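You operate a simulated robot arm through the tools that you are given. There is no shell and no other tool. Be economical: measure what you need, move in short steps, check, and stop when the job is done.

You are at the controls of a simulated robot arm. One attempt, no reset.

## Task
The strap is too tight: slacken it and tighten it again to the green.
Fine: yellow lever up, pull the black pin, work the orange lever, yellow lever shut; the black blocks stay.

It is judged by the outcome, as a careful person would: the job done as asked, and still so three seconds after it is handed in. It fails if anything else is knocked over, pushed out of place, dropped, spilled or broken.

## Robot
A 6-joint arm with a two-finger parallel gripper on a trunk, on a base that drives. Base frame: it is fixed to the floor where the robot stands at the start and does not move with it; the origin is under the middle of the robot, x ahead of it, y to its left, z up. Lengths are in m, angles in rad, forces in N, time in s.
With the tool pointing down near the work surface it reaches from about 0.48 to 0.88 m from the robot's upright axis, wherever it stands. Its first joint turns from -2.007 to 2.007 rad. Places, roughly: black pull pin [0.5, -0.1, 0.8]; flat orange lever [0.5, -0.3, 0.9]; flat red lever [1, 0.1, 0.9]; flat yellow lever [0.6, 0, 0.9]. Payload 4.2 kg.
Tool frame: the origin (TCP) lies between the finger pads and is the grasp point; the fingertips stand 0.023 m ahead of it; z points along the fingers, y is the line along which they close. The gripper opens to 0.094 m. The fingers are 0.038 m wide and 0.01 m thick; the gripper's body (0.054 by 0.096 m) begins 0.039 m behind the TCP.
Orientation is that of the tool frame in the base frame, as a unit quaternion [x, y, z, w]. With the fingers straight down and closing along the base's y, the tool's x points along the base's -x, its y along +y and its z along -z.

## Interface
- The arm moves only by the tool step_arm. Its argument "targets" is a list of rows, each an object of numbers (a shift or turn left out is 0, a gripper value left out holds the last): "x", "y", "z": the shift along the base's x, y, z in units of 40 mm (1.0 is 40 mm); "wx", "wy", "wz": the turn, a rotation vector about the base's x, y, z in units of 4 degrees (1.0 is 4 degrees); "jaw": the gripper command, from -1 (shut) to 1 (fully open), values between in proportion. In form: [{"x": .., "y": .., "z": .., "wx": .., "wy": .., "wz": .., "jaw": ..}, ...]. A call has 1 to 10 rows; each row shifts and turns the commanded pose from where the row before left it. A call with a number of a shift or a turn outside -1 to 1 is refused whole. A row lasts 0.2 s, in which the tool goes at most 0.05 m and 0.15 rad; a call with a longer step from one row to the next is refused whole, and so is a gripper value outside its range. Where a pose cannot be reached the arm comes as near as it can. A force on the tool above 50 N (or 10 N above the force at the start of the call, whichever is more), or a blocked arm, ends the call early, and 0.2 s more pass. The fingers move at their own pace (about 0.108 m/s each) and stop on an object; they squeeze with about 23 N. The grip force told is the motor's: it shows also when the fingers shut on nothing. Time passes only in rows, and 0.2 s behind the last, so rows that do not move let the fingers close. It gives the time, the measured TCP pose, the force on the tool (base axes), the opening and the grip force at its end, in the units of the frame above (readings bear some noise), with the torque about the TCP (base axes, N m) and any sound that the robot's microphone picked up.
- Cameras (640 x 400 px; columns grow to the right, rows downward): "scene" is now at [0.223, 0.1429, 1.3468]; the picture's right is [-0.60, -0.80, 0.00], its down [-0.46, 0.35, -0.82] and it looks along [0.65, -0.49, -0.58] (base axes); focal length 217 px, centre (320, 200). "wrist" rides on the gripper at [0.086, 0.016, -0.075] in the tool frame; the picture's right is [-0.18, 0.98, 0.00], its down [-0.58, -0.11, -0.81] and it looks along [-0.79, -0.15, 0.59] (tool axes); focal length 243 px, centre (320, 200).
- get_image(camera): a new picture of that camera. The clock stands still meanwhile.
- lift_body(by): slides the trunk up (or, below 0, down) by that many m; the arm and the scene camera ride with it, the base frame stays. It gives what a move gives, with no picture.
- drive_base(legs): drives the robot by 1 to 6 legs, each [ahead, turn to the left] in m and rad, along the robot's own axes; the way and the turn of a leg run together, so that a leg with both is an arc; at most 1.5 m and 3.142 rad a leg. The arm and the cameras ride along, it lands a little off, and it stops where it bumps. It gives what a move gives.
- aim_head(pan, tilt): turns the head with the scene camera to pan (to the left, within 1.396 rad either way) and tilt (down, from -0.506 to 1.204), counted from straight ahead of the robot. It gives what a move gives.
- probe_pixels(camera, pixels): there is no depth. For up to 12 entries [column, row, z] of the newest picture of that camera ("zoom" is the newest enlarged one), the place [x, y] in the base frame at which the ray of that pixel passes the height z, good to about 0.002 m. The clock stands still meanwhile.
- enlarge(camera, box): a new picture of the part [left, top, right, bottom] of that camera's present view, enlarged. The clock stands still meanwhile.
- finish_job(): hands the job in; it is judged then, once.

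Keep the steps short. Do not move on a guess: measure, check each grasp and each placing, and mend mistakes. In all there are 80 turns and 68 pictures (those below and enlarged ones count). Leave the gripper open and the arm clear of the work at the hand-in unless told otherwise, and finish with a single line.

The tools are called as name(argument=value, ...) on one line, values as JSON. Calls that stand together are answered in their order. step_arm: Moves the arm, as the interface text tells. Its arguments: {"type":"object","properties":{"targets":{"type":"array"}},"required":["targets"]} The other tools are called the same way: lift_body (by) slides the trunk up or down; drive_base (legs) drives the base; aim_head (pan, tilt) turns the head that bears the scene camera; get_image (camera) takes a picture; probe_pixels (camera, pixels) gives the place at which the rays of pixels pass given heights; enlarge (camera, box) takes an enlarged picture of a part of a camera's view; finish_job () hands the job in.

At the start:

```text
clock: 0.0
tcp_pos: [0.4884, 0.1162, 1.2257]
ee_rot: [0.001, 1.0, -0.001, 0.0]
ft_force: [0.3, 0.5, 0.1]
wrist_torque: [-0.03, -0.01, -0.02]
width: 0.0937
finger_force: 0.0
trunk travel left (down, up): [-0.7, 0.29]
robot x, y, heading: [0.0021, -0.0011, 0.002]
head pan, tilt: [-0.649, 0.614]
```

scene: 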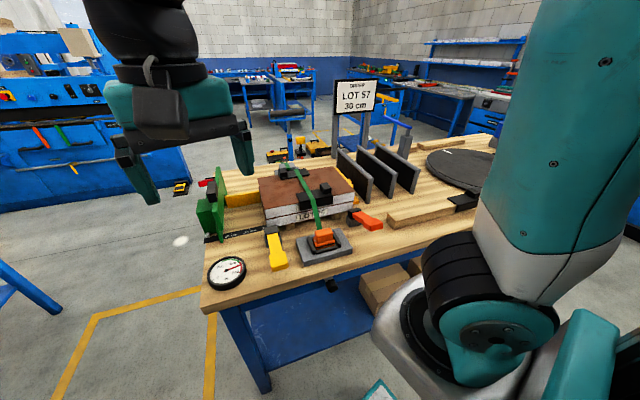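
wrist: 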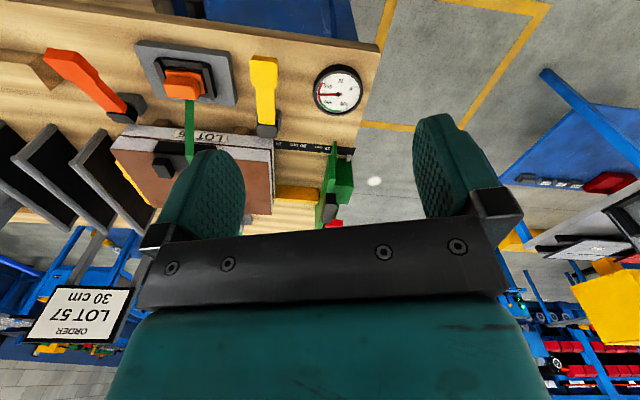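

I see the bench with a gauge, yellow lever, a grey plate with orange block, an orange-red lever and the strapped stack. I'll enlarge the work area to identify the parts.

enlarge(camera="scene", box=[190, 150, 400, 300])

enlarge(camera="wrist", box=[20, 20, 380, 240])

```text
2.67 times, centred on (295, 225) of scene
```

zoom: 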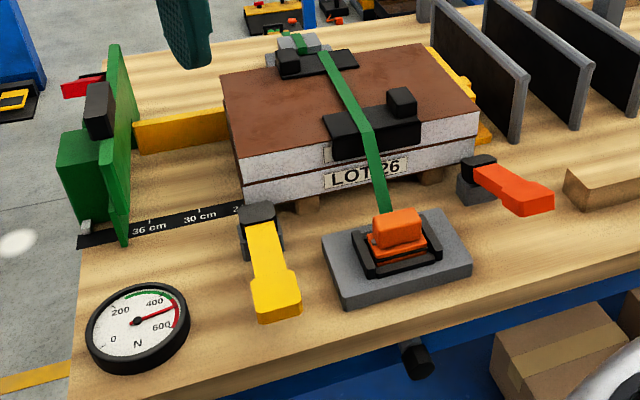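

```text
1.78 times, centred on (200, 130) of wrist
```

zoom: 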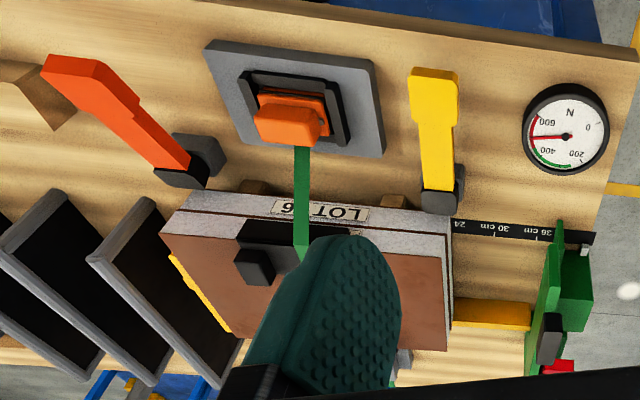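

I'll locate the key parts with probes in this enlarged wrist picture: red‑orange lever tip (75,70) and pivot (190,160), yellow tip (435,80) and pivot (440,195), buckle (285,125), gauge centre (567,135).

probe_pixels(camera="zoom", pixels=[[75, 70, 0.88], [190, 160, 0.88], [435, 80, 0.88], [440, 195, 0.88], [285, 125, 0.9], [567, 135, 0.87], [190, 45, 0.85], [620, 150, 0.85], [315, 212, 0.93], [560, 330, 0.9], [435, 80, 0.85], [75, 70, 0.85]])

enlarge(camera="scene", box=[260, 210, 360, 300])

enlarge(camera="scene", box=[195, 250, 255, 295])

```text
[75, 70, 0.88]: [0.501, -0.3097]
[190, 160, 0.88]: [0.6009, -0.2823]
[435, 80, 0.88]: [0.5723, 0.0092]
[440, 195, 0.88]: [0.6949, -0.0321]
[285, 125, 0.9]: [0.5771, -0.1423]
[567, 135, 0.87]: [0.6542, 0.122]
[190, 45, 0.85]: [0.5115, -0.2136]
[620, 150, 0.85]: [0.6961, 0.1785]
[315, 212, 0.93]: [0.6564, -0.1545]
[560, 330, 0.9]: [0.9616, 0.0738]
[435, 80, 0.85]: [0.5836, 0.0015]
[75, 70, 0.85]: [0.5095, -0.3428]
```

```text
4.44 times, centred on (310, 255) of scene
```

zoom: 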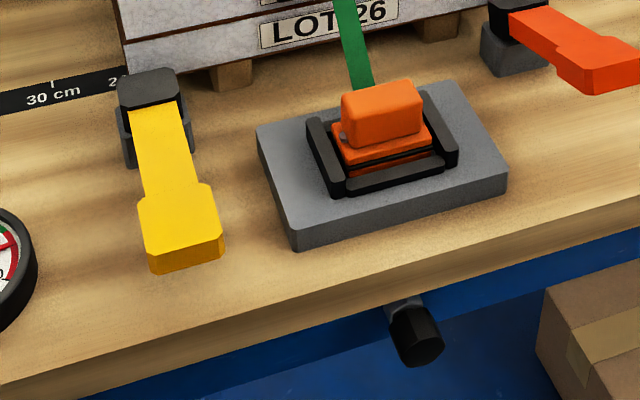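

```text
8.89 times, centred on (225, 272) of scene
```

zoom: 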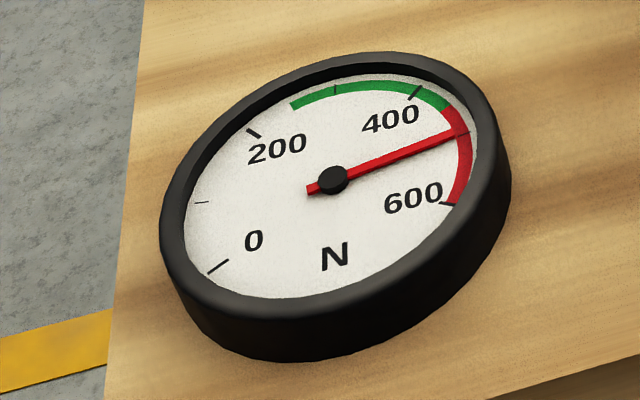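

The gauge reads about 500 N with green from about 250 to 450. I'll triangulate the yellow lever's tip, its pivot and the orange lever from both cameras.

probe_pixels(camera="scene", pixels=[[279.6, 265.4, 0.86], [279.6, 265.4, 0.9], [271.5, 230, 0.86], [271.5, 230, 0.9], [333.4, 288.8, 0.78], [333.4, 288.8, 0.82], [446, 264, 0.86], [446, 264, 0.9], [376.5, 227, 0.86], [376.5, 227, 0.9], [376.5, 312, 0.85], [222, 338, 0.85]])

probe_pixels(camera="wrist", pixels=[[262.9, 55.8, 0.86], [262.9, 55.8, 0.9], [267.4, 127.2, 0.86], [267.4, 127.2, 0.9], [63, 57, 0.86], [63, 57, 0.9], [0, 0, 0.85], [380, 44, 0.85]])

get_image(camera="scene")

```text
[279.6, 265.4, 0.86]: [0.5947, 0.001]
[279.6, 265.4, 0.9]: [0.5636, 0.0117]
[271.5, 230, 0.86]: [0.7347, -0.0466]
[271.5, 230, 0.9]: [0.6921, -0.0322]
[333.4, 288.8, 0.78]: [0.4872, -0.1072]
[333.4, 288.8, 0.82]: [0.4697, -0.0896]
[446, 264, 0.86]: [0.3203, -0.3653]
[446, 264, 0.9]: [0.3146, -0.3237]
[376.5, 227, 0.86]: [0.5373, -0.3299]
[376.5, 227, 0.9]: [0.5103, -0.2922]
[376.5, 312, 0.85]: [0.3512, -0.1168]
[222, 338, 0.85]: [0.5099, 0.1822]
```

```text
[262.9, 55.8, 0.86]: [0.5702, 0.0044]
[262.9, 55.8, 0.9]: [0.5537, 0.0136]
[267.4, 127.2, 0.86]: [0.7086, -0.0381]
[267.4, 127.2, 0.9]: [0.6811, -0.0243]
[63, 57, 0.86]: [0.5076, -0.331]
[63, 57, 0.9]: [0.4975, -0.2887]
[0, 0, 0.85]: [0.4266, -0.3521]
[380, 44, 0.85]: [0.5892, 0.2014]
```

```text
61 pictures are left
```

scene: 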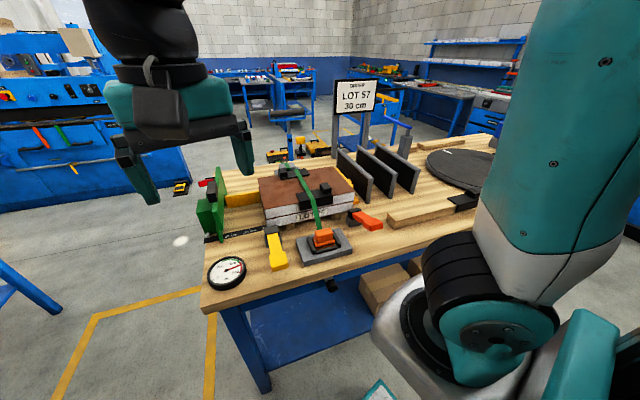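

The two views suggest lever tops near z≈0.93; I'll check with distinct features: plate corners and gauge hub.

probe_pixels(camera="scene", pixels=[[304.4, 262.2, 0.86], [304.4, 262.2, 0.92], [295.8, 239.2, 0.86], [295.8, 239.2, 0.92], [226.5, 269.75, 0.86], [226.5, 269.75, 0.92]])

probe_pixels(camera="wrist", pixels=[[228, 52.5, 0.86], [228, 52.5, 0.92], [236.5, 105.8, 0.86], [236.5, 105.8, 0.92], [338.8, 93.5, 0.86], [338.8, 93.5, 0.92], [54, 18, 0.9], [380, 46, 0.9]])

```text
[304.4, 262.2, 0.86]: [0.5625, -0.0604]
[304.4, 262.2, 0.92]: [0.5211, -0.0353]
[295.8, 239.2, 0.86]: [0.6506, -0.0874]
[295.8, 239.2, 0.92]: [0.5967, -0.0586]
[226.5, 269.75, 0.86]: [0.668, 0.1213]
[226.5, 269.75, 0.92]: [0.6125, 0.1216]
```

```text
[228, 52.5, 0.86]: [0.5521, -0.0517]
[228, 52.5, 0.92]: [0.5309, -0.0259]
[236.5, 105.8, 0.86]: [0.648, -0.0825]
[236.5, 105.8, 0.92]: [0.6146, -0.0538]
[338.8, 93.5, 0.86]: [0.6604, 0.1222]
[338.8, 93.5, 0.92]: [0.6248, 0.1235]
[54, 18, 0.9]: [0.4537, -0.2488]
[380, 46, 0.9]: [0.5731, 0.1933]
```

Plate top is about 0.88, table about 0.86, bench edge is turned about −15°. I'll move the gripper to hover above the yellow lever's broad tip, turned −15°, then look again.

step_arm(targets=[{"x": 0.34, "y": -0.454, "z": -0.858, "wz": -0.63, "jaw": 1}, {"x": 0.34, "y": -0.454, "z": -0.858, "wz": -0.63}, {"x": 0.34, "y": -0.454, "z": -0.858, "wz": -0.63}, {"x": 0.34, "y": -0.454, "z": -0.858, "wz": -0.63}, {"x": 0.34, "y": -0.454, "z": -0.858, "wz": -0.63}, {"x": 0.34, "y": -0.454, "z": -0.858, "wz": -0.63}, {}])

get_image(camera="wrist")

get_image(camera="scene")

```text
clock: 1.6
tcp_pos: [0.5711, 0.0081, 1.0205]
ee_rot: [0.133, 0.991, 0.0, 0.001]
ft_force: [0.2, 0.8, -0.3]
wrist_torque: [0.0, 0.01, 0.02]
width: 0.0935
finger_force: 0.1
trunk travel left (down, up): [-0.7, 0.29]
robot x, y, heading: [-0.0023, -0.0027, -0.003]
head pan, tilt: [-0.649, 0.614]
```

```text
60 pictures are left
```

wrist: 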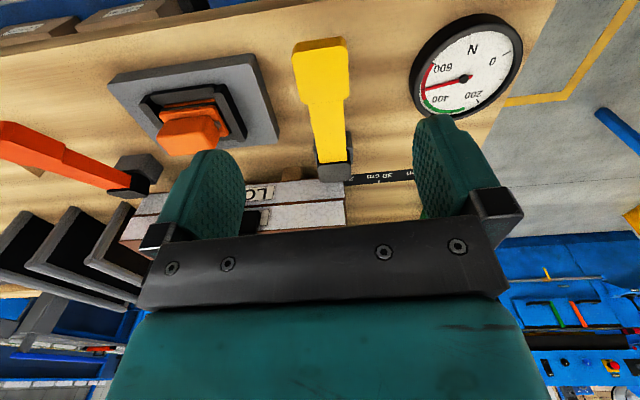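

```text
59 pictures are left
```

scene: 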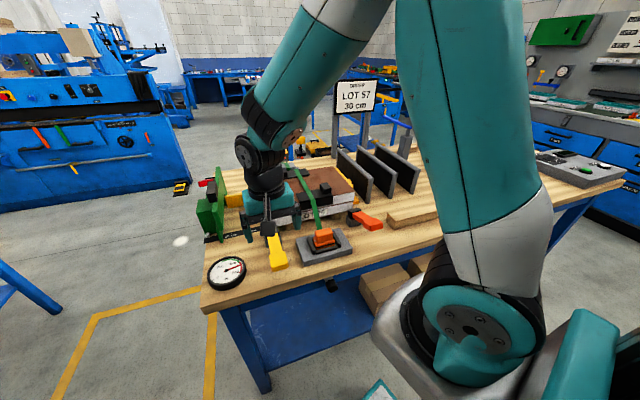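

Next I'll enlarge the wrist view of the yellow lever and the scene view of the same thing to get its height.

enlarge(camera="wrist", box=[240, 20, 400, 120])

probe_pixels(camera="wrist", pixels=[[338.5, 182, 0.86], [338.5, 182, 0.92], [0, 50, 0.9]])

```text
4.00 times, centred on (320, 70) of wrist
```

zoom: 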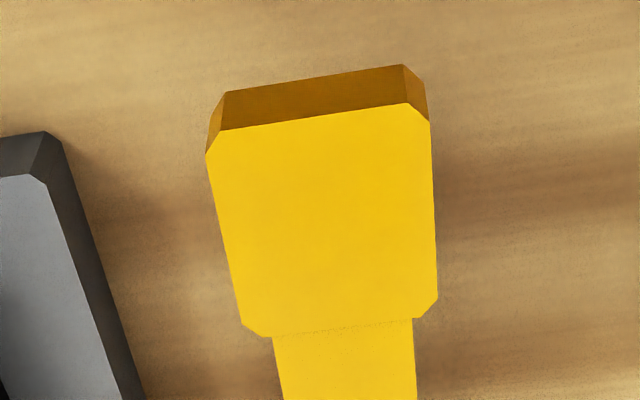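

```text
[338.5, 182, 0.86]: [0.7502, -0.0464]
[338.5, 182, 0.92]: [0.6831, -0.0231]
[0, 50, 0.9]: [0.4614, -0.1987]
```

I'll triangulate the four corners of the lever's pad between the zoomed wrist view and the scene view.

probe_pixels(camera="zoom", pixels=[[437, 300, 0.86], [437, 300, 0.92], [240, 320, 0.86], [240, 320, 0.92], [425, 115, 0.86], [425, 115, 0.92], [212, 145, 0.86], [212, 145, 0.92], [404, 65, 0.86], [226, 92, 0.86]])

probe_pixels(camera="scene", pixels=[[269.5, 256.1, 0.86], [269.5, 256.1, 0.92], [285.7, 252.75, 0.86], [285.7, 252.75, 0.92], [271.7, 266.3, 0.86], [271.7, 266.3, 0.92], [288, 263.6, 0.86], [288, 263.6, 0.92]])

enlarge(camera="scene", box=[240, 200, 400, 300])

```text
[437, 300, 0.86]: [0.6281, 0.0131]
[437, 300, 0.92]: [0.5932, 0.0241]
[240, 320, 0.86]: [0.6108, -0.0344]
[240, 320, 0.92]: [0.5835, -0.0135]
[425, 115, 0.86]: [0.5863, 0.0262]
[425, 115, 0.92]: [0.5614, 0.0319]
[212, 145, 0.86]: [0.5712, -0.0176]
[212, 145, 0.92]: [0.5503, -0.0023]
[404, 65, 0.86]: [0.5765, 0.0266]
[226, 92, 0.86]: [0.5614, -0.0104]
```

```text
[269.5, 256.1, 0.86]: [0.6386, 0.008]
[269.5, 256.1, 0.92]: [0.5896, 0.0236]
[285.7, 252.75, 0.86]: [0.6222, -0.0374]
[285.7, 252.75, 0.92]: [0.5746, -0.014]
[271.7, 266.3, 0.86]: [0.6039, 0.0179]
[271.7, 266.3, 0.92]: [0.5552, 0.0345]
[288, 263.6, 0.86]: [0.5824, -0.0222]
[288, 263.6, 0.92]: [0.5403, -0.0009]
```

```text
4.00 times, centred on (320, 250) of scene
```

zoom: 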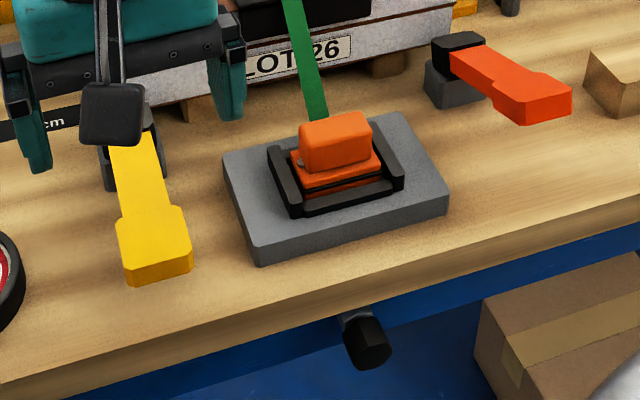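

The lever pad's top is at z≈0.90, its centre is (0.581, 0.006), and it is about 41 mm wide. The grey plate stands close, so I narrow the jaws to 60 mm, go straight down to z≈0.898, and check before closing.

step_arm(targets=[{"x": 0.25, "y": -0.06, "jaw": 0.3}, {"z": -0.77}, {"z": -0.77}, {"z": -0.77}, {"z": -0.75}, {}])

get_image(camera="wrist")

enlarge(camera="scene", box=[220, 200, 380, 300])

```text
clock: 3.0
tcp_pos: [0.5827, 0.0035, 0.8991]
ee_rot: [0.131, 0.991, 0.0, -0.001]
ft_force: [-0.1, -0.9, 0.3]
wrist_torque: [0.01, 0.02, -0.03]
width: 0.0611
finger_force: 0.1
trunk travel left (down, up): [-0.7, 0.29]
robot x, y, heading: [0.0019, -0.0006, -0.002]
head pan, tilt: [-0.649, 0.614]
```

```text
56 pictures are left
```

wrist: 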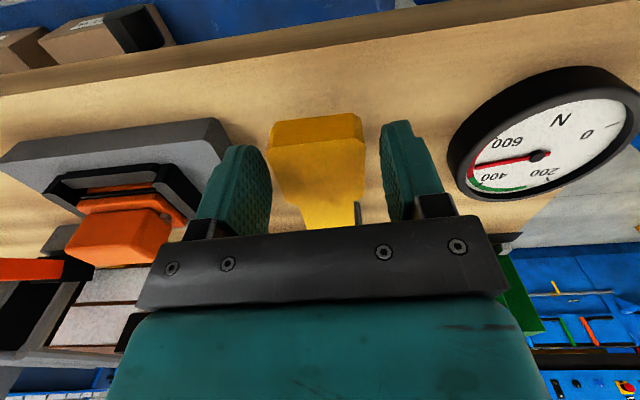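

```text
4.00 times, centred on (300, 250) of scene
```

zoom: 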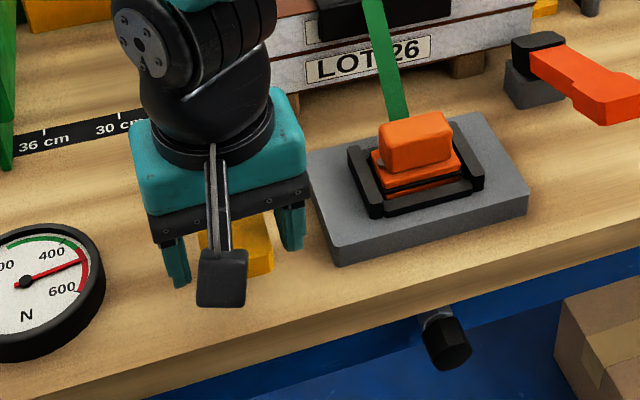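

The yellow pad sits between the fingers. I'll close and read the width.

step_arm(targets=[{"jaw": -1}, {}, {}])

```text
clock: 3.8
tcp_pos: [0.5834, 0.0034, 0.8985]
ee_rot: [0.134, 0.991, 0.0, 0.0]
ft_force: [-0.7, -1.7, -2.7]
wrist_torque: [0.15, 0.35, -2.18]
width: 0.0453
finger_force: 45.3
trunk travel left (down, up): [-0.7, 0.29]
robot x, y, heading: [-0.0041, 0.0007, 0.003]
head pan, tilt: [-0.649, 0.614]
```

The grip is on (45 mm), with a yaw torque showing I'm a bit misaligned. I'll turn a little more (−2°) and then begin lifting the lever along its arc, 20° only, watching the force.

step_arm(targets=[{"wz": -0.5, "jaw": -1}, {"z": 0.52, "x": 0.043, "y": -0.013}, {"z": 0.505, "x": 0.129, "y": -0.039}, {}])

get_image(camera="wrist")

```text
clock: 4.8
tcp_pos: [0.5865, 0.0014, 0.9381]
ee_rot: [0.149, 0.989, 0.0, -0.001]
ft_force: [1.5, -5.3, -12.2]
wrist_torque: [0.57, 1.24, -1.8]
width: 0.0438
finger_force: 45.2
trunk travel left (down, up): [-0.7, 0.29]
robot x, y, heading: [-0.0023, -0.0019, -0.003]
head pan, tilt: [-0.649, 0.614]
```

```text
54 pictures are left
```

wrist: 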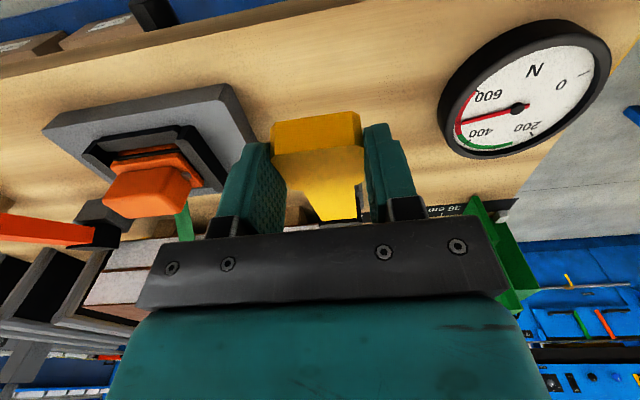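

The lever follows with ~12 N. I continue the arc from 20° to 50° with slight yaw correction.

step_arm(targets=[{"z": 0.475, "x": 0.213, "y": -0.065, "wz": -0.2}, {"z": 0.4275, "x": 0.287, "y": -0.088, "wz": -0.2}, {"z": 0.37, "x": 0.354, "y": -0.108}, {}])

enlarge(camera="scene", box=[200, 180, 360, 300])

```text
clock: 5.8
tcp_pos: [0.6225, -0.0077, 0.9918]
ee_rot: [0.162, 0.987, 0.001, 0.001]
ft_force: [-0.2, -0.3, 0.7]
wrist_torque: [-0.03, 0.01, 0.01]
width: 0.0
finger_force: 42.1
trunk travel left (down, up): [-0.7, 0.29]
robot x, y, heading: [0.0004, 0.0028, 0.003]
head pan, tilt: [-0.649, 0.614]
```

```text
3.33 times, centred on (280, 240) of scene
```

zoom: 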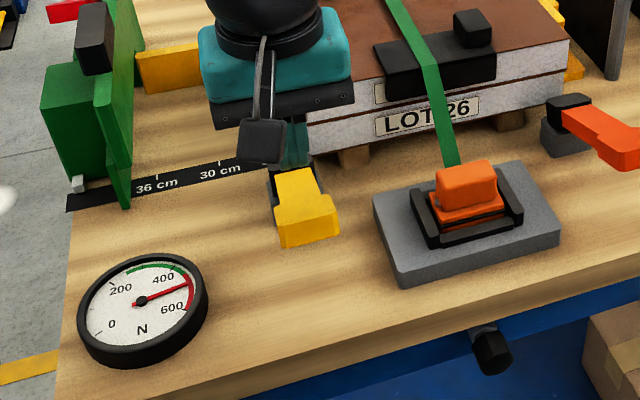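

The pad slipped out of the grip; the lever stays partly raised. I'll raise the tool a bit backwards and look at the lever from the wrist.

step_arm(targets=[{"x": -1, "y": 0.3, "z": 0.3}, {"x": -1, "y": 0.3, "z": 0.3}, {"x": -0.6, "y": 0.2, "z": 0.3}, {}])

get_image(camera="wrist")

enlarge(camera="scene", box=[220, 190, 380, 290])

```text
clock: 6.8
tcp_pos: [0.5169, 0.0243, 1.0263]
ee_rot: [0.162, 0.987, 0.001, 0.0]
ft_force: [0.2, -0.4, 0.1]
wrist_torque: [0.0, -0.02, 0.01]
width: 0.0
finger_force: 42.2
trunk travel left (down, up): [-0.7, 0.29]
robot x, y, heading: [-0.0008, 0.0009, 0.001]
head pan, tilt: [-0.649, 0.614]
```

```text
52 pictures are left
```

wrist: 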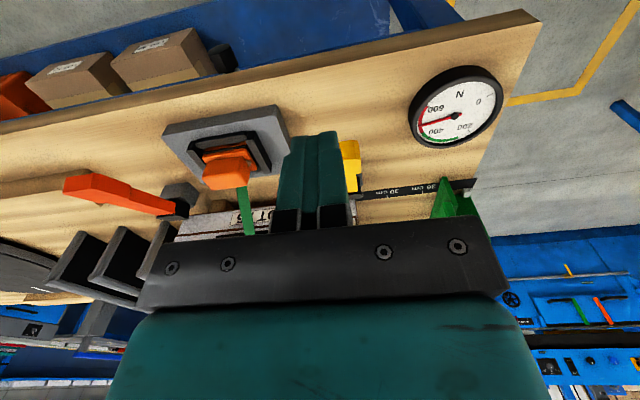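

```text
4.00 times, centred on (300, 240) of scene
```

zoom: 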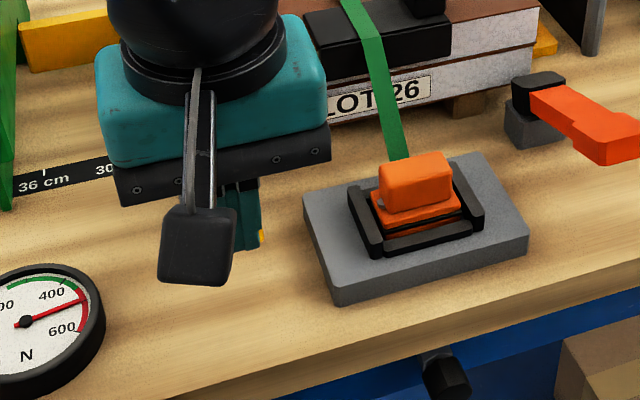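

The lever stands at about 24°. I'll keep the fingers shut and use them as a rod: tilt the tool ~42° forward, so that the tips can go under the pad and push it up.

step_arm(targets=[{"x": -0.05, "y": 0.015, "wx": -0.3, "wy": -1, "jaw": -1}, {"x": -0.05, "y": 0.015, "wx": -0.3, "wy": -1}, {"x": -0.05, "y": 0.015, "wx": -0.3, "wy": -1}, {"x": -0.05, "y": 0.015, "wx": -0.3, "wy": -1}, {"x": -0.05, "y": 0.015, "wx": -0.3, "wy": -1}, {"z": -0.3, "wx": -0.3, "wy": -1}, {"z": -0.3, "wx": -0.3, "wy": -1}, {"z": -0.3, "wx": -0.3, "wy": -1}, {"z": -0.3, "wx": -0.3, "wy": -1}, {"z": -0.3, "wx": -0.3, "wy": -1}])

get_image(camera="wrist")

get_image(camera="scene")

```text
clock: 9.0
tcp_pos: [0.5334, 0.0493, 0.9713]
ee_rot: [0.153, 0.922, -0.045, 0.352]
ft_force: [-0.5, -0.1, 0.8]
wrist_torque: [0.01, -0.01, -0.01]
width: 0.0
finger_force: 43.0
out of reach, approached as far as the arm can: row 7, 8, 9, 10
trunk travel left (down, up): [-0.7, 0.29]
robot x, y, heading: [-0.0012, 0.004, -0.0]
head pan, tilt: [-0.649, 0.614]
```

```text
50 pictures are left
```

wrist: 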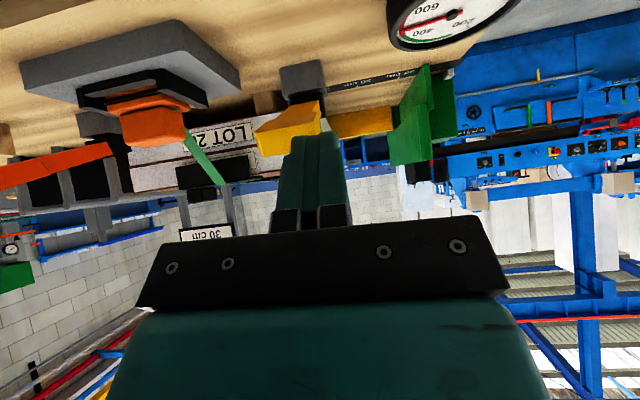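

```text
49 pictures are left
```

scene: 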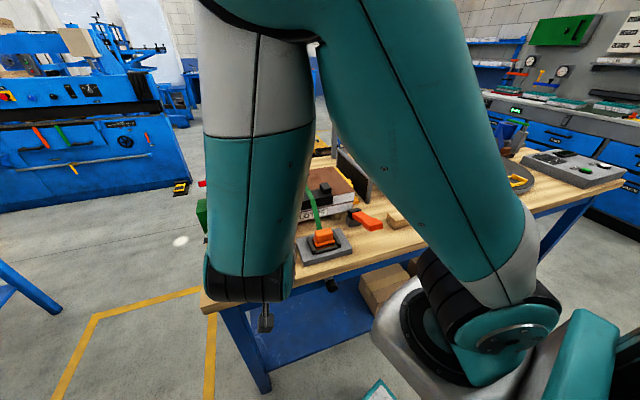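

I'm at the close reach limit. I'll back the base 0.2 m so everything lies in the middle of the arm's reach.

drive_base(legs=[[-0.2, 0]])

```text
clock: 10.6
tcp_pos: [0.3259, 0.049, 0.9701]
ee_rot: [0.15, 0.922, -0.045, 0.353]
ft_force: [-0.6, -0.4, 0.0]
wrist_torque: [0.01, 0.01, 0.01]
width: 0.0003
finger_force: 42.1
trunk travel left (down, up): [-0.7, 0.29]
robot x, y, heading: [-0.2107, -0.0024, 0.004]
head pan, tilt: [-0.649, 0.614]
```

Now bring the tips close in front of the lever end, below it, and re-aim the head toward the work.

step_arm(targets=[{"x": 0.895, "y": -0.1, "z": -0.175}, {"x": 0.895, "y": -0.1, "z": -0.175}, {"x": 0.895, "y": -0.1, "z": -0.175}, {"x": 0.895, "y": -0.1, "z": -0.175}, {"x": 0.895, "y": -0.1, "z": -0.175}, {}])

aim_head(pan=-0.35, tilt=0.6)

get_image(camera="wrist")

get_image(camera="scene")

```text
clock: 12.0
tcp_pos: [0.5068, 0.0293, 0.9374]
ee_rot: [0.152, 0.922, -0.046, 0.354]
ft_force: [0.1, -0.5, -0.3]
wrist_torque: [0.02, 0.06, 0.01]
width: 0.0
finger_force: 42.4
trunk travel left (down, up): [-0.7, 0.29]
robot x, y, heading: [-0.2073, 0.002, -0.0]
head pan, tilt: [-0.649, 0.614]
```

```text
clock: 12.8
tcp_pos: [0.5058, 0.0293, 0.9367]
ee_rot: [0.152, 0.922, -0.046, 0.353]
ft_force: [1.1, 0.5, 0.1]
wrist_torque: [0.06, 0.01, -0.04]
width: 0.0002
finger_force: 42.9
trunk travel left (down, up): [-0.7, 0.29]
robot x, y, heading: [-0.2039, -0.0028, 0.005]
head pan, tilt: [-0.351, 0.6]
```

```text
48 pictures are left
```

wrist: 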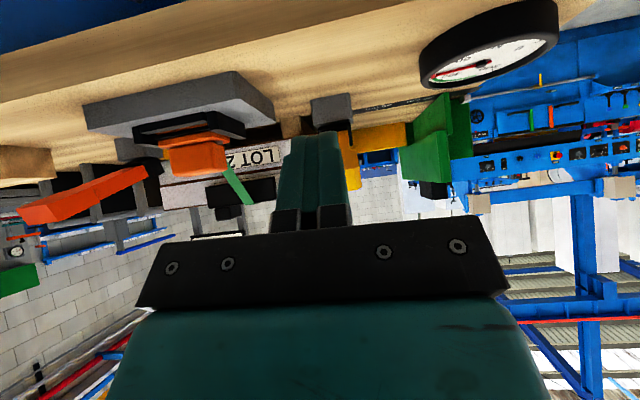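

```text
47 pictures are left
```

scene: 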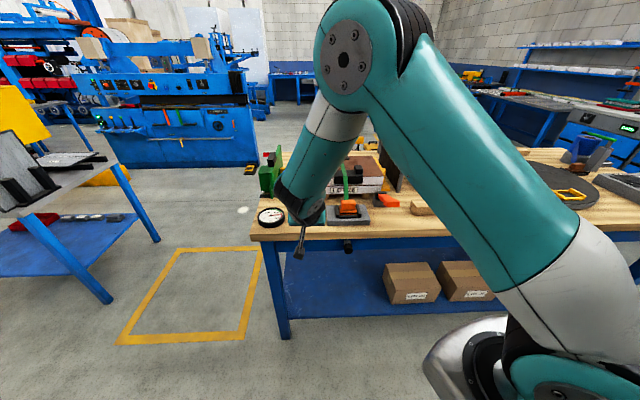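

The lever pad sits slightly above and beyond the finger tips. I advance 53 mm under the pad and then lift along the arc for about 30°.

step_arm(targets=[{"x": 0.633, "y": -0.193}, {"x": 0.633, "y": -0.193}, {}, {"x": 0.198, "y": -0.061, "z": 0.485}, {"x": 0.275, "y": -0.084, "z": 0.4425}, {"x": 0.342, "y": -0.104, "z": 0.385}, {}])

get_image(camera="wrist")

enlarge(camera="scene", box=[230, 130, 430, 255])

```text
clock: 13.5
tcp_pos: [0.5443, 0.0173, 0.9338]
ee_rot: [0.15, 0.926, -0.048, 0.344]
ft_force: [-28.1, 2.5, 11.9]
wrist_torque: [-0.09, -0.18, -0.16]
width: 0.0
finger_force: 42.2
trunk travel left (down, up): [-0.7, 0.29]
robot x, y, heading: [-0.2082, 0.002, 0.005]
head pan, tilt: [-0.351, 0.6]
stopped in row 3: the force on the tool passed its limit at 63 N (the readings are from after the stop); the commanded pose is now the measured one
```

```text
46 pictures are left
```

wrist: 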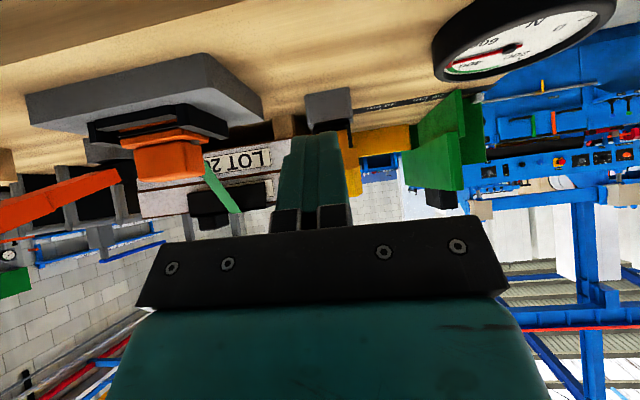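

```text
3.20 times, centred on (330, 192) of scene
```

zoom: 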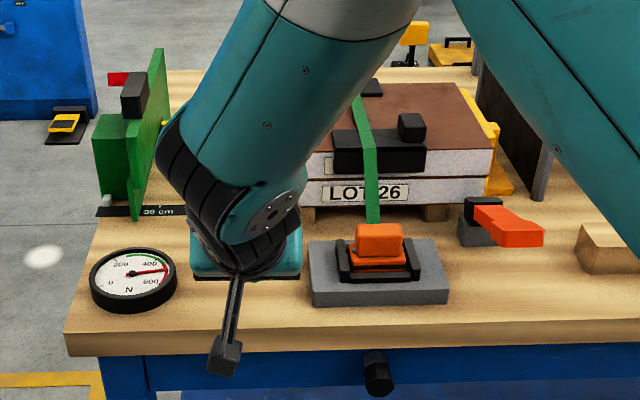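

The force (−28, +12) shows I met the lever's end face rather than its underside. Back off 20 mm, go 24 mm lower, and slide in again.

step_arm(targets=[{"x": -0.5, "y": 0.15}, {"z": -0.6}, {}, {"x": 0.5, "y": -0.15}, {"x": 0.25, "y": -0.075}, {"x": 0.25, "y": -0.075}, {}])

get_image(camera="wrist")

```text
clock: 15.1
tcp_pos: [0.5681, 0.0112, 0.9078]
ee_rot: [0.15, 0.925, -0.047, 0.345]
ft_force: [-1.3, 0.5, 0.5]
wrist_torque: [-0.02, -0.05, 0.02]
width: 0.0001
finger_force: 42.5
trunk travel left (down, up): [-0.7, 0.29]
robot x, y, heading: [-0.2047, 0.0022, 0.0]
head pan, tilt: [-0.351, 0.6]
```

```text
44 pictures are left
```

wrist: 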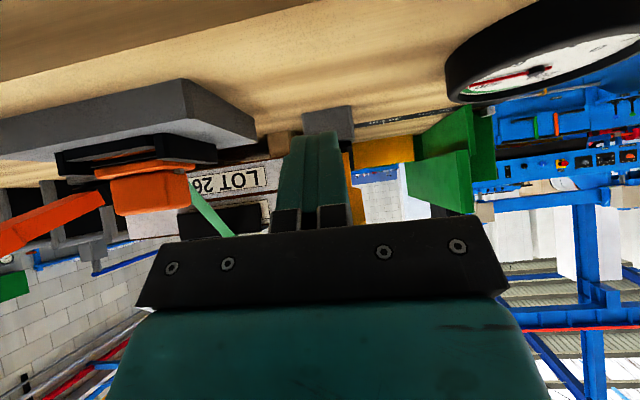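

Now the tips are under the pad without contact force. I lift along the arc.

step_arm(targets=[{"z": 0.55}, {"x": 0.203, "y": -0.062, "z": 0.44}, {"x": 0.275, "y": -0.084, "z": 0.395}, {"x": 0.335, "y": -0.102, "z": 0.3375}, {}])

get_image(camera="wrist")

enlarge(camera="scene", box=[230, 130, 430, 255])

```text
clock: 15.5
tcp_pos: [0.5606, 0.0117, 0.9163]
ee_rot: [0.147, 0.931, -0.049, 0.329]
ft_force: [-3.6, 1.1, -2.8]
wrist_torque: [-0.03, -0.06, 0.02]
width: 0.0
finger_force: 42.4
trunk travel left (down, up): [-0.7, 0.29]
robot x, y, heading: [-0.2048, 0.0, 0.003]
head pan, tilt: [-0.351, 0.6]
stopped in row 2: the force on the tool passed its limit at 62 N (the readings are from after the stop); the commanded pose is now the measured one
```

```text
43 pictures are left
```

wrist: 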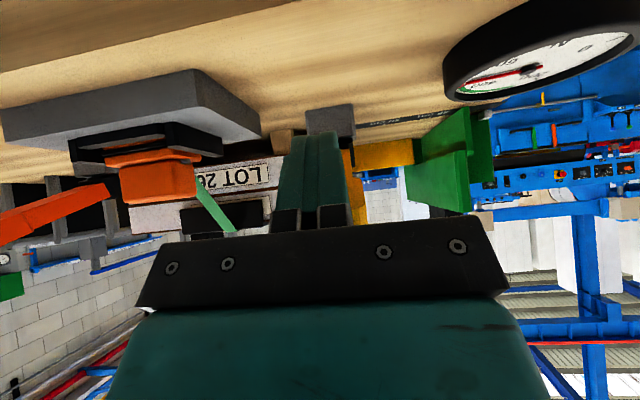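

```text
3.20 times, centred on (330, 192) of scene
```

zoom: 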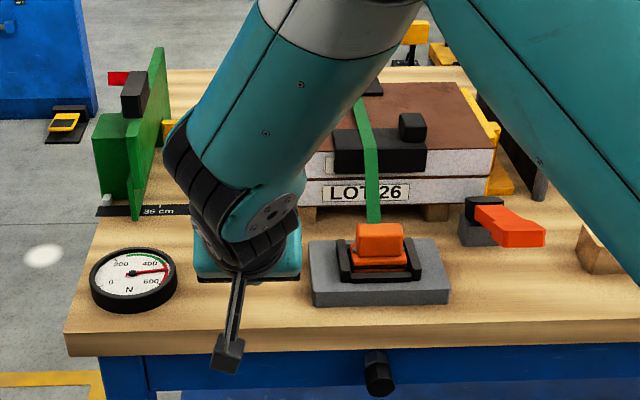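

The push met 62 N, so the lever may be at its upper stop. I'll withdraw and look at the lever unobstructed.

step_arm(targets=[{"z": -0.2}, {"x": -0.8, "y": 0.24}, {"x": -0.8, "y": 0.24}, {"x": -0.6, "y": 0.6, "z": 0.6}, {"y": 1, "z": 0.6}, {"y": 1, "z": 0.6}, {"y": 1, "z": 0.6}, {"y": 1}, {}])

get_image(camera="wrist")

enlarge(camera="scene", box=[250, 160, 410, 260])

```text
clock: 17.5
tcp_pos: [0.468, 0.216, 1.0024]
ee_rot: [0.148, 0.93, -0.049, 0.332]
ft_force: [-0.5, -0.7, -0.1]
wrist_torque: [-0.02, -0.03, 0.0]
width: 0.0002
finger_force: 42.7
trunk travel left (down, up): [-0.7, 0.29]
robot x, y, heading: [-0.2072, 0.0004, 0.003]
head pan, tilt: [-0.351, 0.6]
```

```text
41 pictures are left
```

wrist: 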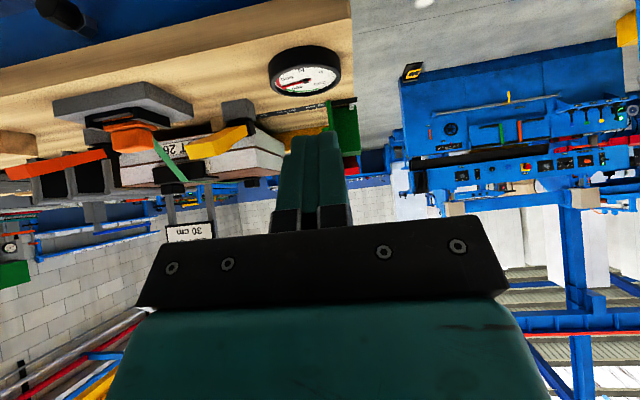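

```text
4.00 times, centred on (330, 210) of scene
```

zoom: 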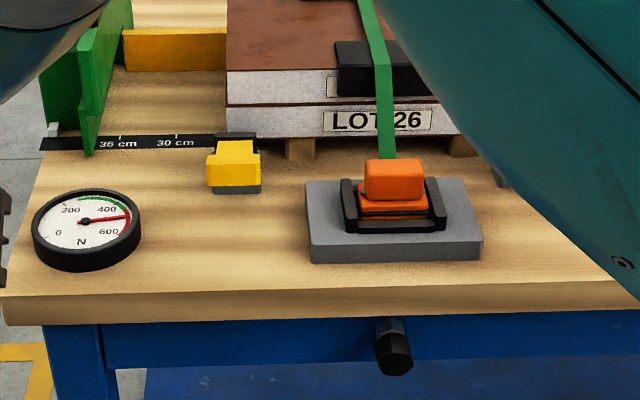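

enlarge(camera="wrist", box=[150, 70, 310, 170])

```text
4.00 times, centred on (230, 120) of wrist
```

zoom: 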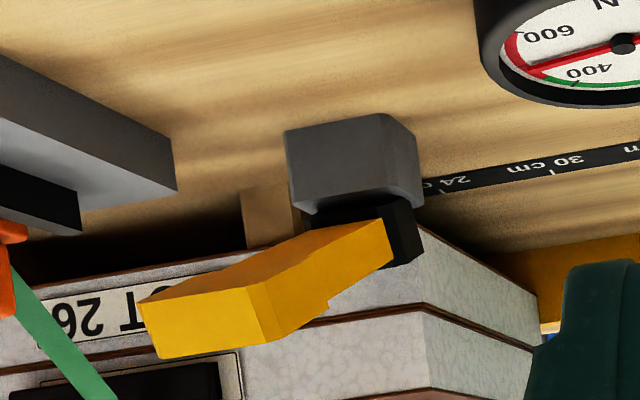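

I'll triangulate the end face (wrist zoom (203,321), scene (308.5,203.8)) and the cap to get the lever's angle.

probe_pixels(camera="zoom", pixels=[[203, 321, 0.9], [203, 321, 0.94], [203, 321, 0.98], [400, 240, 0.88], [400, 240, 0.92], [420, 185, 0.88], [420, 185, 0.92]])

probe_pixels(camera="scene", pixels=[[308.5, 203.75, 0.9], [308.5, 203.75, 0.94], [308.5, 203.75, 0.98], [314, 193.5, 0.88], [314, 193.5, 0.92], [346.5, 244, 0.78], [346.5, 244, 0.82], [348.5, 249.5, 0.78], [348.5, 249.5, 0.82]])

```text
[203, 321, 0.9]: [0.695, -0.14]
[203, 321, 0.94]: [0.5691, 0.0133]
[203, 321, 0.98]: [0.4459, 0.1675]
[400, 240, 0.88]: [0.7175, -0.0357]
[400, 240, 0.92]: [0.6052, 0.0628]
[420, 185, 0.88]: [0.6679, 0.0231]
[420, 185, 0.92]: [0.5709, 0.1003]
```

```text
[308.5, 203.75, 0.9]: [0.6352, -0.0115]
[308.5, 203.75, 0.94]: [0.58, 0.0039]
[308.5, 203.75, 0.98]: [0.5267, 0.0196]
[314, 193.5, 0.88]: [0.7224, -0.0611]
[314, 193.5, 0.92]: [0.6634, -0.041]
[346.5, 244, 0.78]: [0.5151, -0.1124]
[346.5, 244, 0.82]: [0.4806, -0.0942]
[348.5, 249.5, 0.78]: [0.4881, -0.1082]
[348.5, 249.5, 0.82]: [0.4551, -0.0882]
```

The lever end is up 44 mm and holds against a push: it's up. Next is the pin: its knob end is at about (0.485, −0.106, 0.785), just under the bench edge, so I need a horizontal tool. I back off 0.12 m and lower the trunk 0.25 m.

drive_base(legs=[[-0.12, 0]])

lift_body(by=-0.2)

step_arm(targets=[{"y": -1, "wx": -0.3, "wy": -1, "jaw": 0.3}, {"y": -1, "wx": -0.3, "wy": -1}, {"y": -1, "wx": -0.3, "wy": -1}, {"y": -1, "wx": -0.3, "wy": -1}, {"y": -1, "wx": -0.3, "wy": -1}, {"y": -1, "wx": -0.3, "wy": -1}, {"y": -1, "wx": -0.3, "wy": -1}, {"wx": -0.3, "wy": -1}, {"wx": -0.3, "wy": -1}, {"wx": -0.3, "wy": -1}])

get_image(camera="wrist")

get_image(camera="scene")

```text
clock: 18.7
tcp_pos: [0.3471, 0.2175, 1.0023]
ee_rot: [0.146, 0.931, -0.049, 0.331]
ft_force: [-0.2, 0.4, 0.3]
wrist_torque: [0.01, 0.02, 0.01]
width: 0.0
finger_force: 42.1
trunk travel left (down, up): [-0.7, 0.29]
robot x, y, heading: [-0.3254, 0.0006, 0.004]
head pan, tilt: [-0.351, 0.6]
```

```text
clock: 20.9
tcp_pos: [0.3478, 0.2177, 0.8022]
ee_rot: [0.146, 0.931, -0.048, 0.331]
ft_force: [0.0, 0.5, -0.6]
wrist_torque: [-0.02, 0.01, 0.01]
width: 0.0002
finger_force: 42.9
trunk travel left (down, up): [-0.5, 0.49]
robot x, y, heading: [-0.328, 0.0003, 0.005]
head pan, tilt: [-0.351, 0.6]
```

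```text
clock: 23.1
tcp_pos: [0.3662, -0.0544, 0.8167]
ee_rot: [0.121, 0.755, -0.091, 0.638]
ft_force: [0.1, 0.8, -0.4]
wrist_torque: [0.01, 0.04, 0.02]
width: 0.0611
finger_force: 0.0
out of reach, approached as far as the arm can: row 10
trunk travel left (down, up): [-0.5, 0.49]
robot x, y, heading: [-0.3267, 0.0016, 0.007]
head pan, tilt: [-0.351, 0.6]
```

```text
38 pictures are left
```

wrist: 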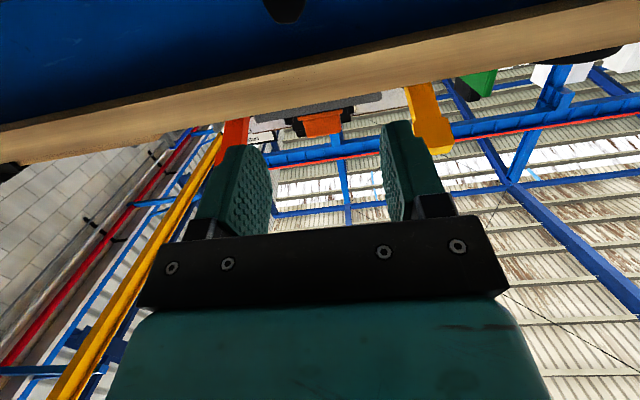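

```text
37 pictures are left
```

scene: 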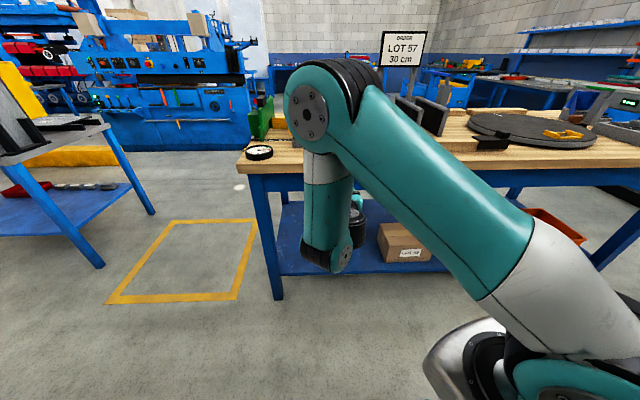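

The knob shows at the top edge (283,5). I move to a pre-grasp point 60 mm before the knob, at its height, and measure it.

step_arm(targets=[{"x": 0.6, "y": -0.4, "z": -0.4}, {"x": 0.6, "y": -0.4, "z": -0.4}, {}])

get_image(camera="wrist")

```text
clock: 23.9
tcp_pos: [0.4155, -0.0881, 0.7854]
ee_rot: [0.12, 0.752, -0.092, 0.642]
ft_force: [-0.3, -0.1, -0.2]
wrist_torque: [0.02, 0.02, 0.01]
width: 0.061
finger_force: 0.0
trunk travel left (down, up): [-0.5, 0.49]
robot x, y, heading: [-0.3243, 0.0007, 0.0]
head pan, tilt: [-0.351, 0.6]
```

```text
36 pictures are left
```

wrist: 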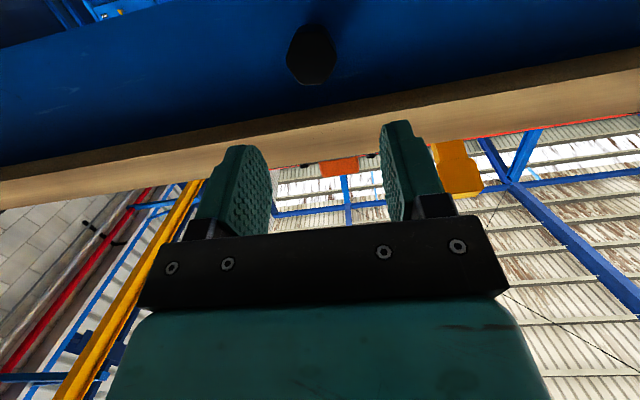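

I'll probe the knob centre (311,54) at candidate heights.

probe_pixels(camera="wrist", pixels=[[311, 54, 0.79], [311, 54, 0.78], [311, 54, 0.77], [311, 54, 0.76], [311, 54, 0.75], [311, 54, 0.74]])

enlarge(camera="wrist", box=[250, 0, 410, 100])

```text
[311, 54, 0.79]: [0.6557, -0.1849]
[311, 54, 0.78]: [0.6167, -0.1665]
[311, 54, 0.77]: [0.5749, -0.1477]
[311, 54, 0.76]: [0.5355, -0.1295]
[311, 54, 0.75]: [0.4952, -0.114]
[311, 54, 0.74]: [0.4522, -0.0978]
```

```text
4.00 times, centred on (330, 50) of wrist
```

zoom: 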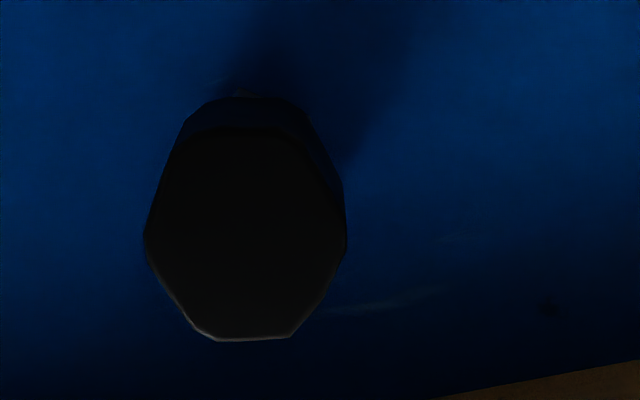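

Combining three views, the knob's face centre is at about (0.502, −0.118, 0.752) and it is 32 mm across. I lower 33 mm to its axis and go forward in two stages, watching force.

step_arm(targets=[{"z": -0.83, "y": -0.08}, {}, {"x": 0.6, "y": -0.183}, {"x": 0.6, "y": -0.183}, {}])

get_image(camera="wrist")

```text
clock: 25.1
tcp_pos: [0.4618, -0.1073, 0.7527]
ee_rot: [0.118, 0.752, -0.09, 0.642]
ft_force: [-0.7, -0.3, 0.9]
wrist_torque: [0.02, -0.04, -0.01]
width: 0.0612
finger_force: 0.0
trunk travel left (down, up): [-0.5, 0.49]
robot x, y, heading: [-0.3284, -0.0013, 0.011]
head pan, tilt: [-0.351, 0.6]
```

```text
34 pictures are left
```

wrist: 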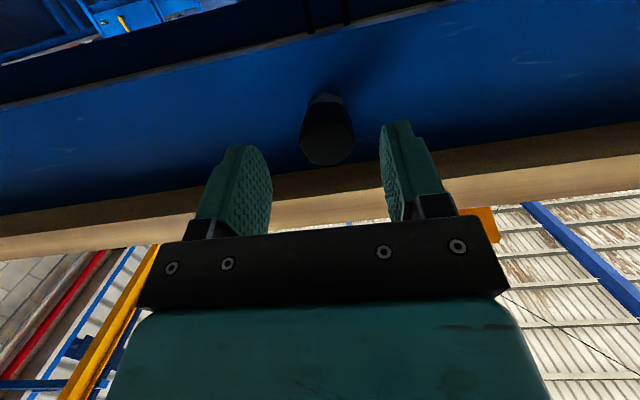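

The knob is straight between the fingers, its face ~30 mm ahead of the TCP. I go 42 mm forward and close.

step_arm(targets=[{"x": 0.5, "y": -0.115}, {"x": 0.5, "y": -0.115}, {}, {"jaw": -1}, {}, {}])

get_image(camera="wrist")

```text
clock: 26.5
tcp_pos: [0.5007, -0.118, 0.7515]
ee_rot: [0.12, 0.752, -0.091, 0.642]
ft_force: [3.9, -2.7, 0.5]
wrist_torque: [-0.01, 0.18, -0.29]
width: 0.0314
finger_force: 44.7
trunk travel left (down, up): [-0.5, 0.49]
robot x, y, heading: [-0.3285, -0.0017, 0.004]
head pan, tilt: [-0.351, 0.6]
```

```text
33 pictures are left
```

wrist: 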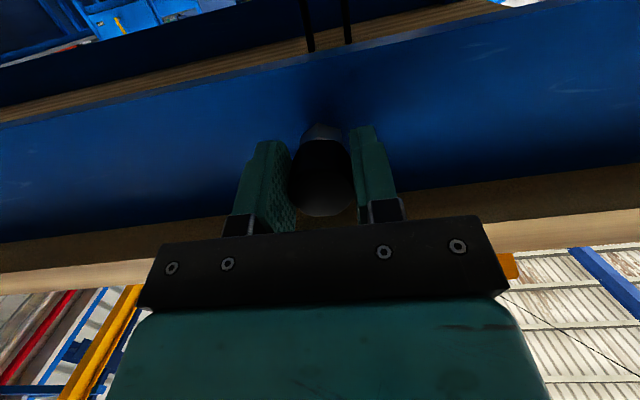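

Firm grip (31 mm). Pull straight out along the pin's axis, 30 mm, then check force and gauge.

step_arm(targets=[{"x": -0.24, "y": 0.07}, {"x": -0.24, "y": 0.07}, {"x": -0.24, "y": 0.07}, {}])

get_image(camera="wrist")

get_image(camera="scene")

```text
clock: 27.5
tcp_pos: [0.4732, -0.1092, 0.7503]
ee_rot: [0.12, 0.751, -0.092, 0.643]
ft_force: [25.7, -28.9, 6.1]
wrist_torque: [0.08, -0.05, -0.36]
width: 0.0312
finger_force: 45.0
trunk travel left (down, up): [-0.5, 0.49]
robot x, y, heading: [-0.3261, -0.0026, 0.003]
head pan, tilt: [-0.351, 0.6]
```

```text
32 pictures are left
```

wrist: 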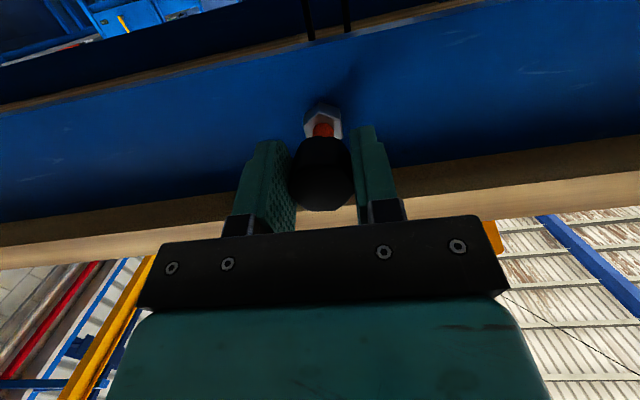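

```text
31 pictures are left
```

scene: 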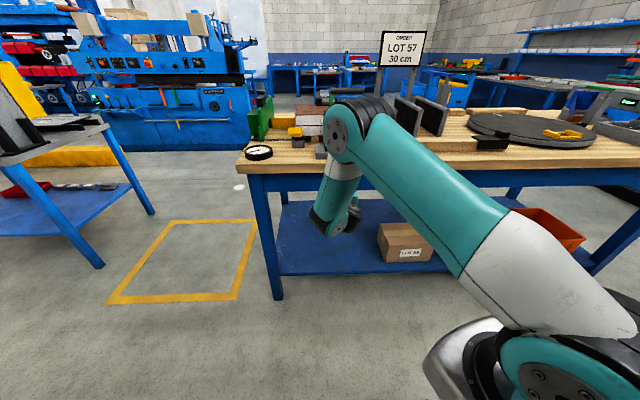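

The pin is out about 27 mm with a red shank showing. I check the gauge from the scene camera.

enlarge(camera="scene", box=[235, 110, 345, 180])

```text
5.71 times, centred on (290, 145) of scene
```

zoom: 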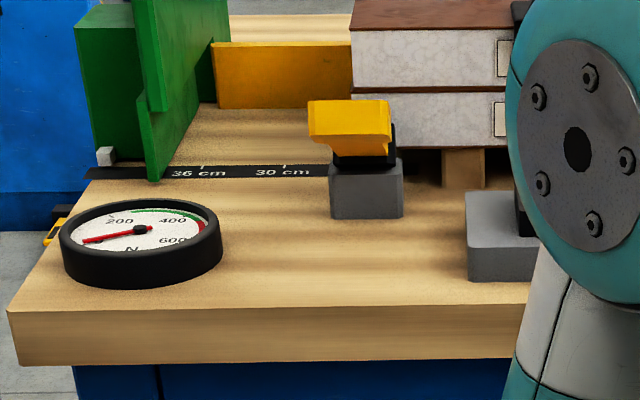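

The gauge fell to about 0–50 N: slackened. I relieve the side force, open the jaws, and see whether the pin stays.

step_arm(targets=[{"y": -0.08}, {"jaw": 0.3}, {}, {}, {"x": -0.6, "y": 0.16}, {"x": -0.6, "y": 0.16}, {"x": -0.6, "y": 0.16}, {}])

get_image(camera="wrist")

enlarge(camera="scene", box=[235, 110, 345, 180])

```text
clock: 29.3
tcp_pos: [0.4085, -0.0885, 0.7508]
ee_rot: [0.12, 0.754, -0.091, 0.639]
ft_force: [0.6, -0.6, 0.4]
wrist_torque: [-0.01, 0.03, 0.01]
width: 0.0612
finger_force: 0.2
out of reach, approached as far as the arm can: row 7
trunk travel left (down, up): [-0.5, 0.49]
robot x, y, heading: [-0.3268, -0.0006, 0.007]
head pan, tilt: [-0.351, 0.6]
```

```text
29 pictures are left
```

wrist: 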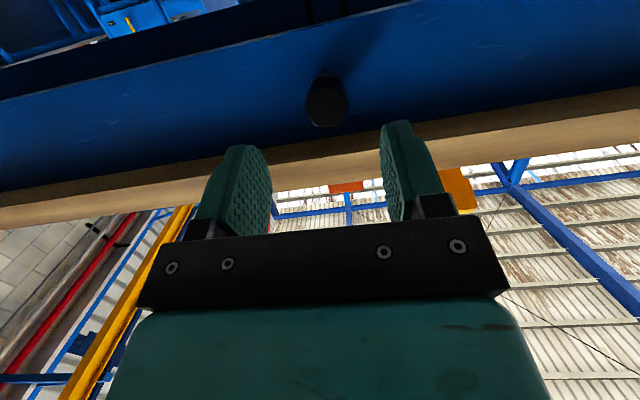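

```text
5.71 times, centred on (290, 145) of scene
```

zoom: 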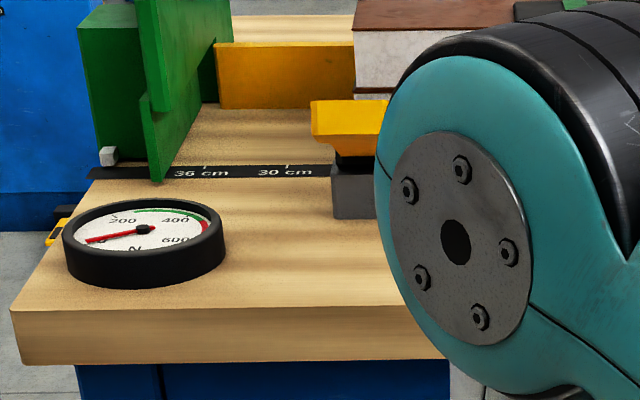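

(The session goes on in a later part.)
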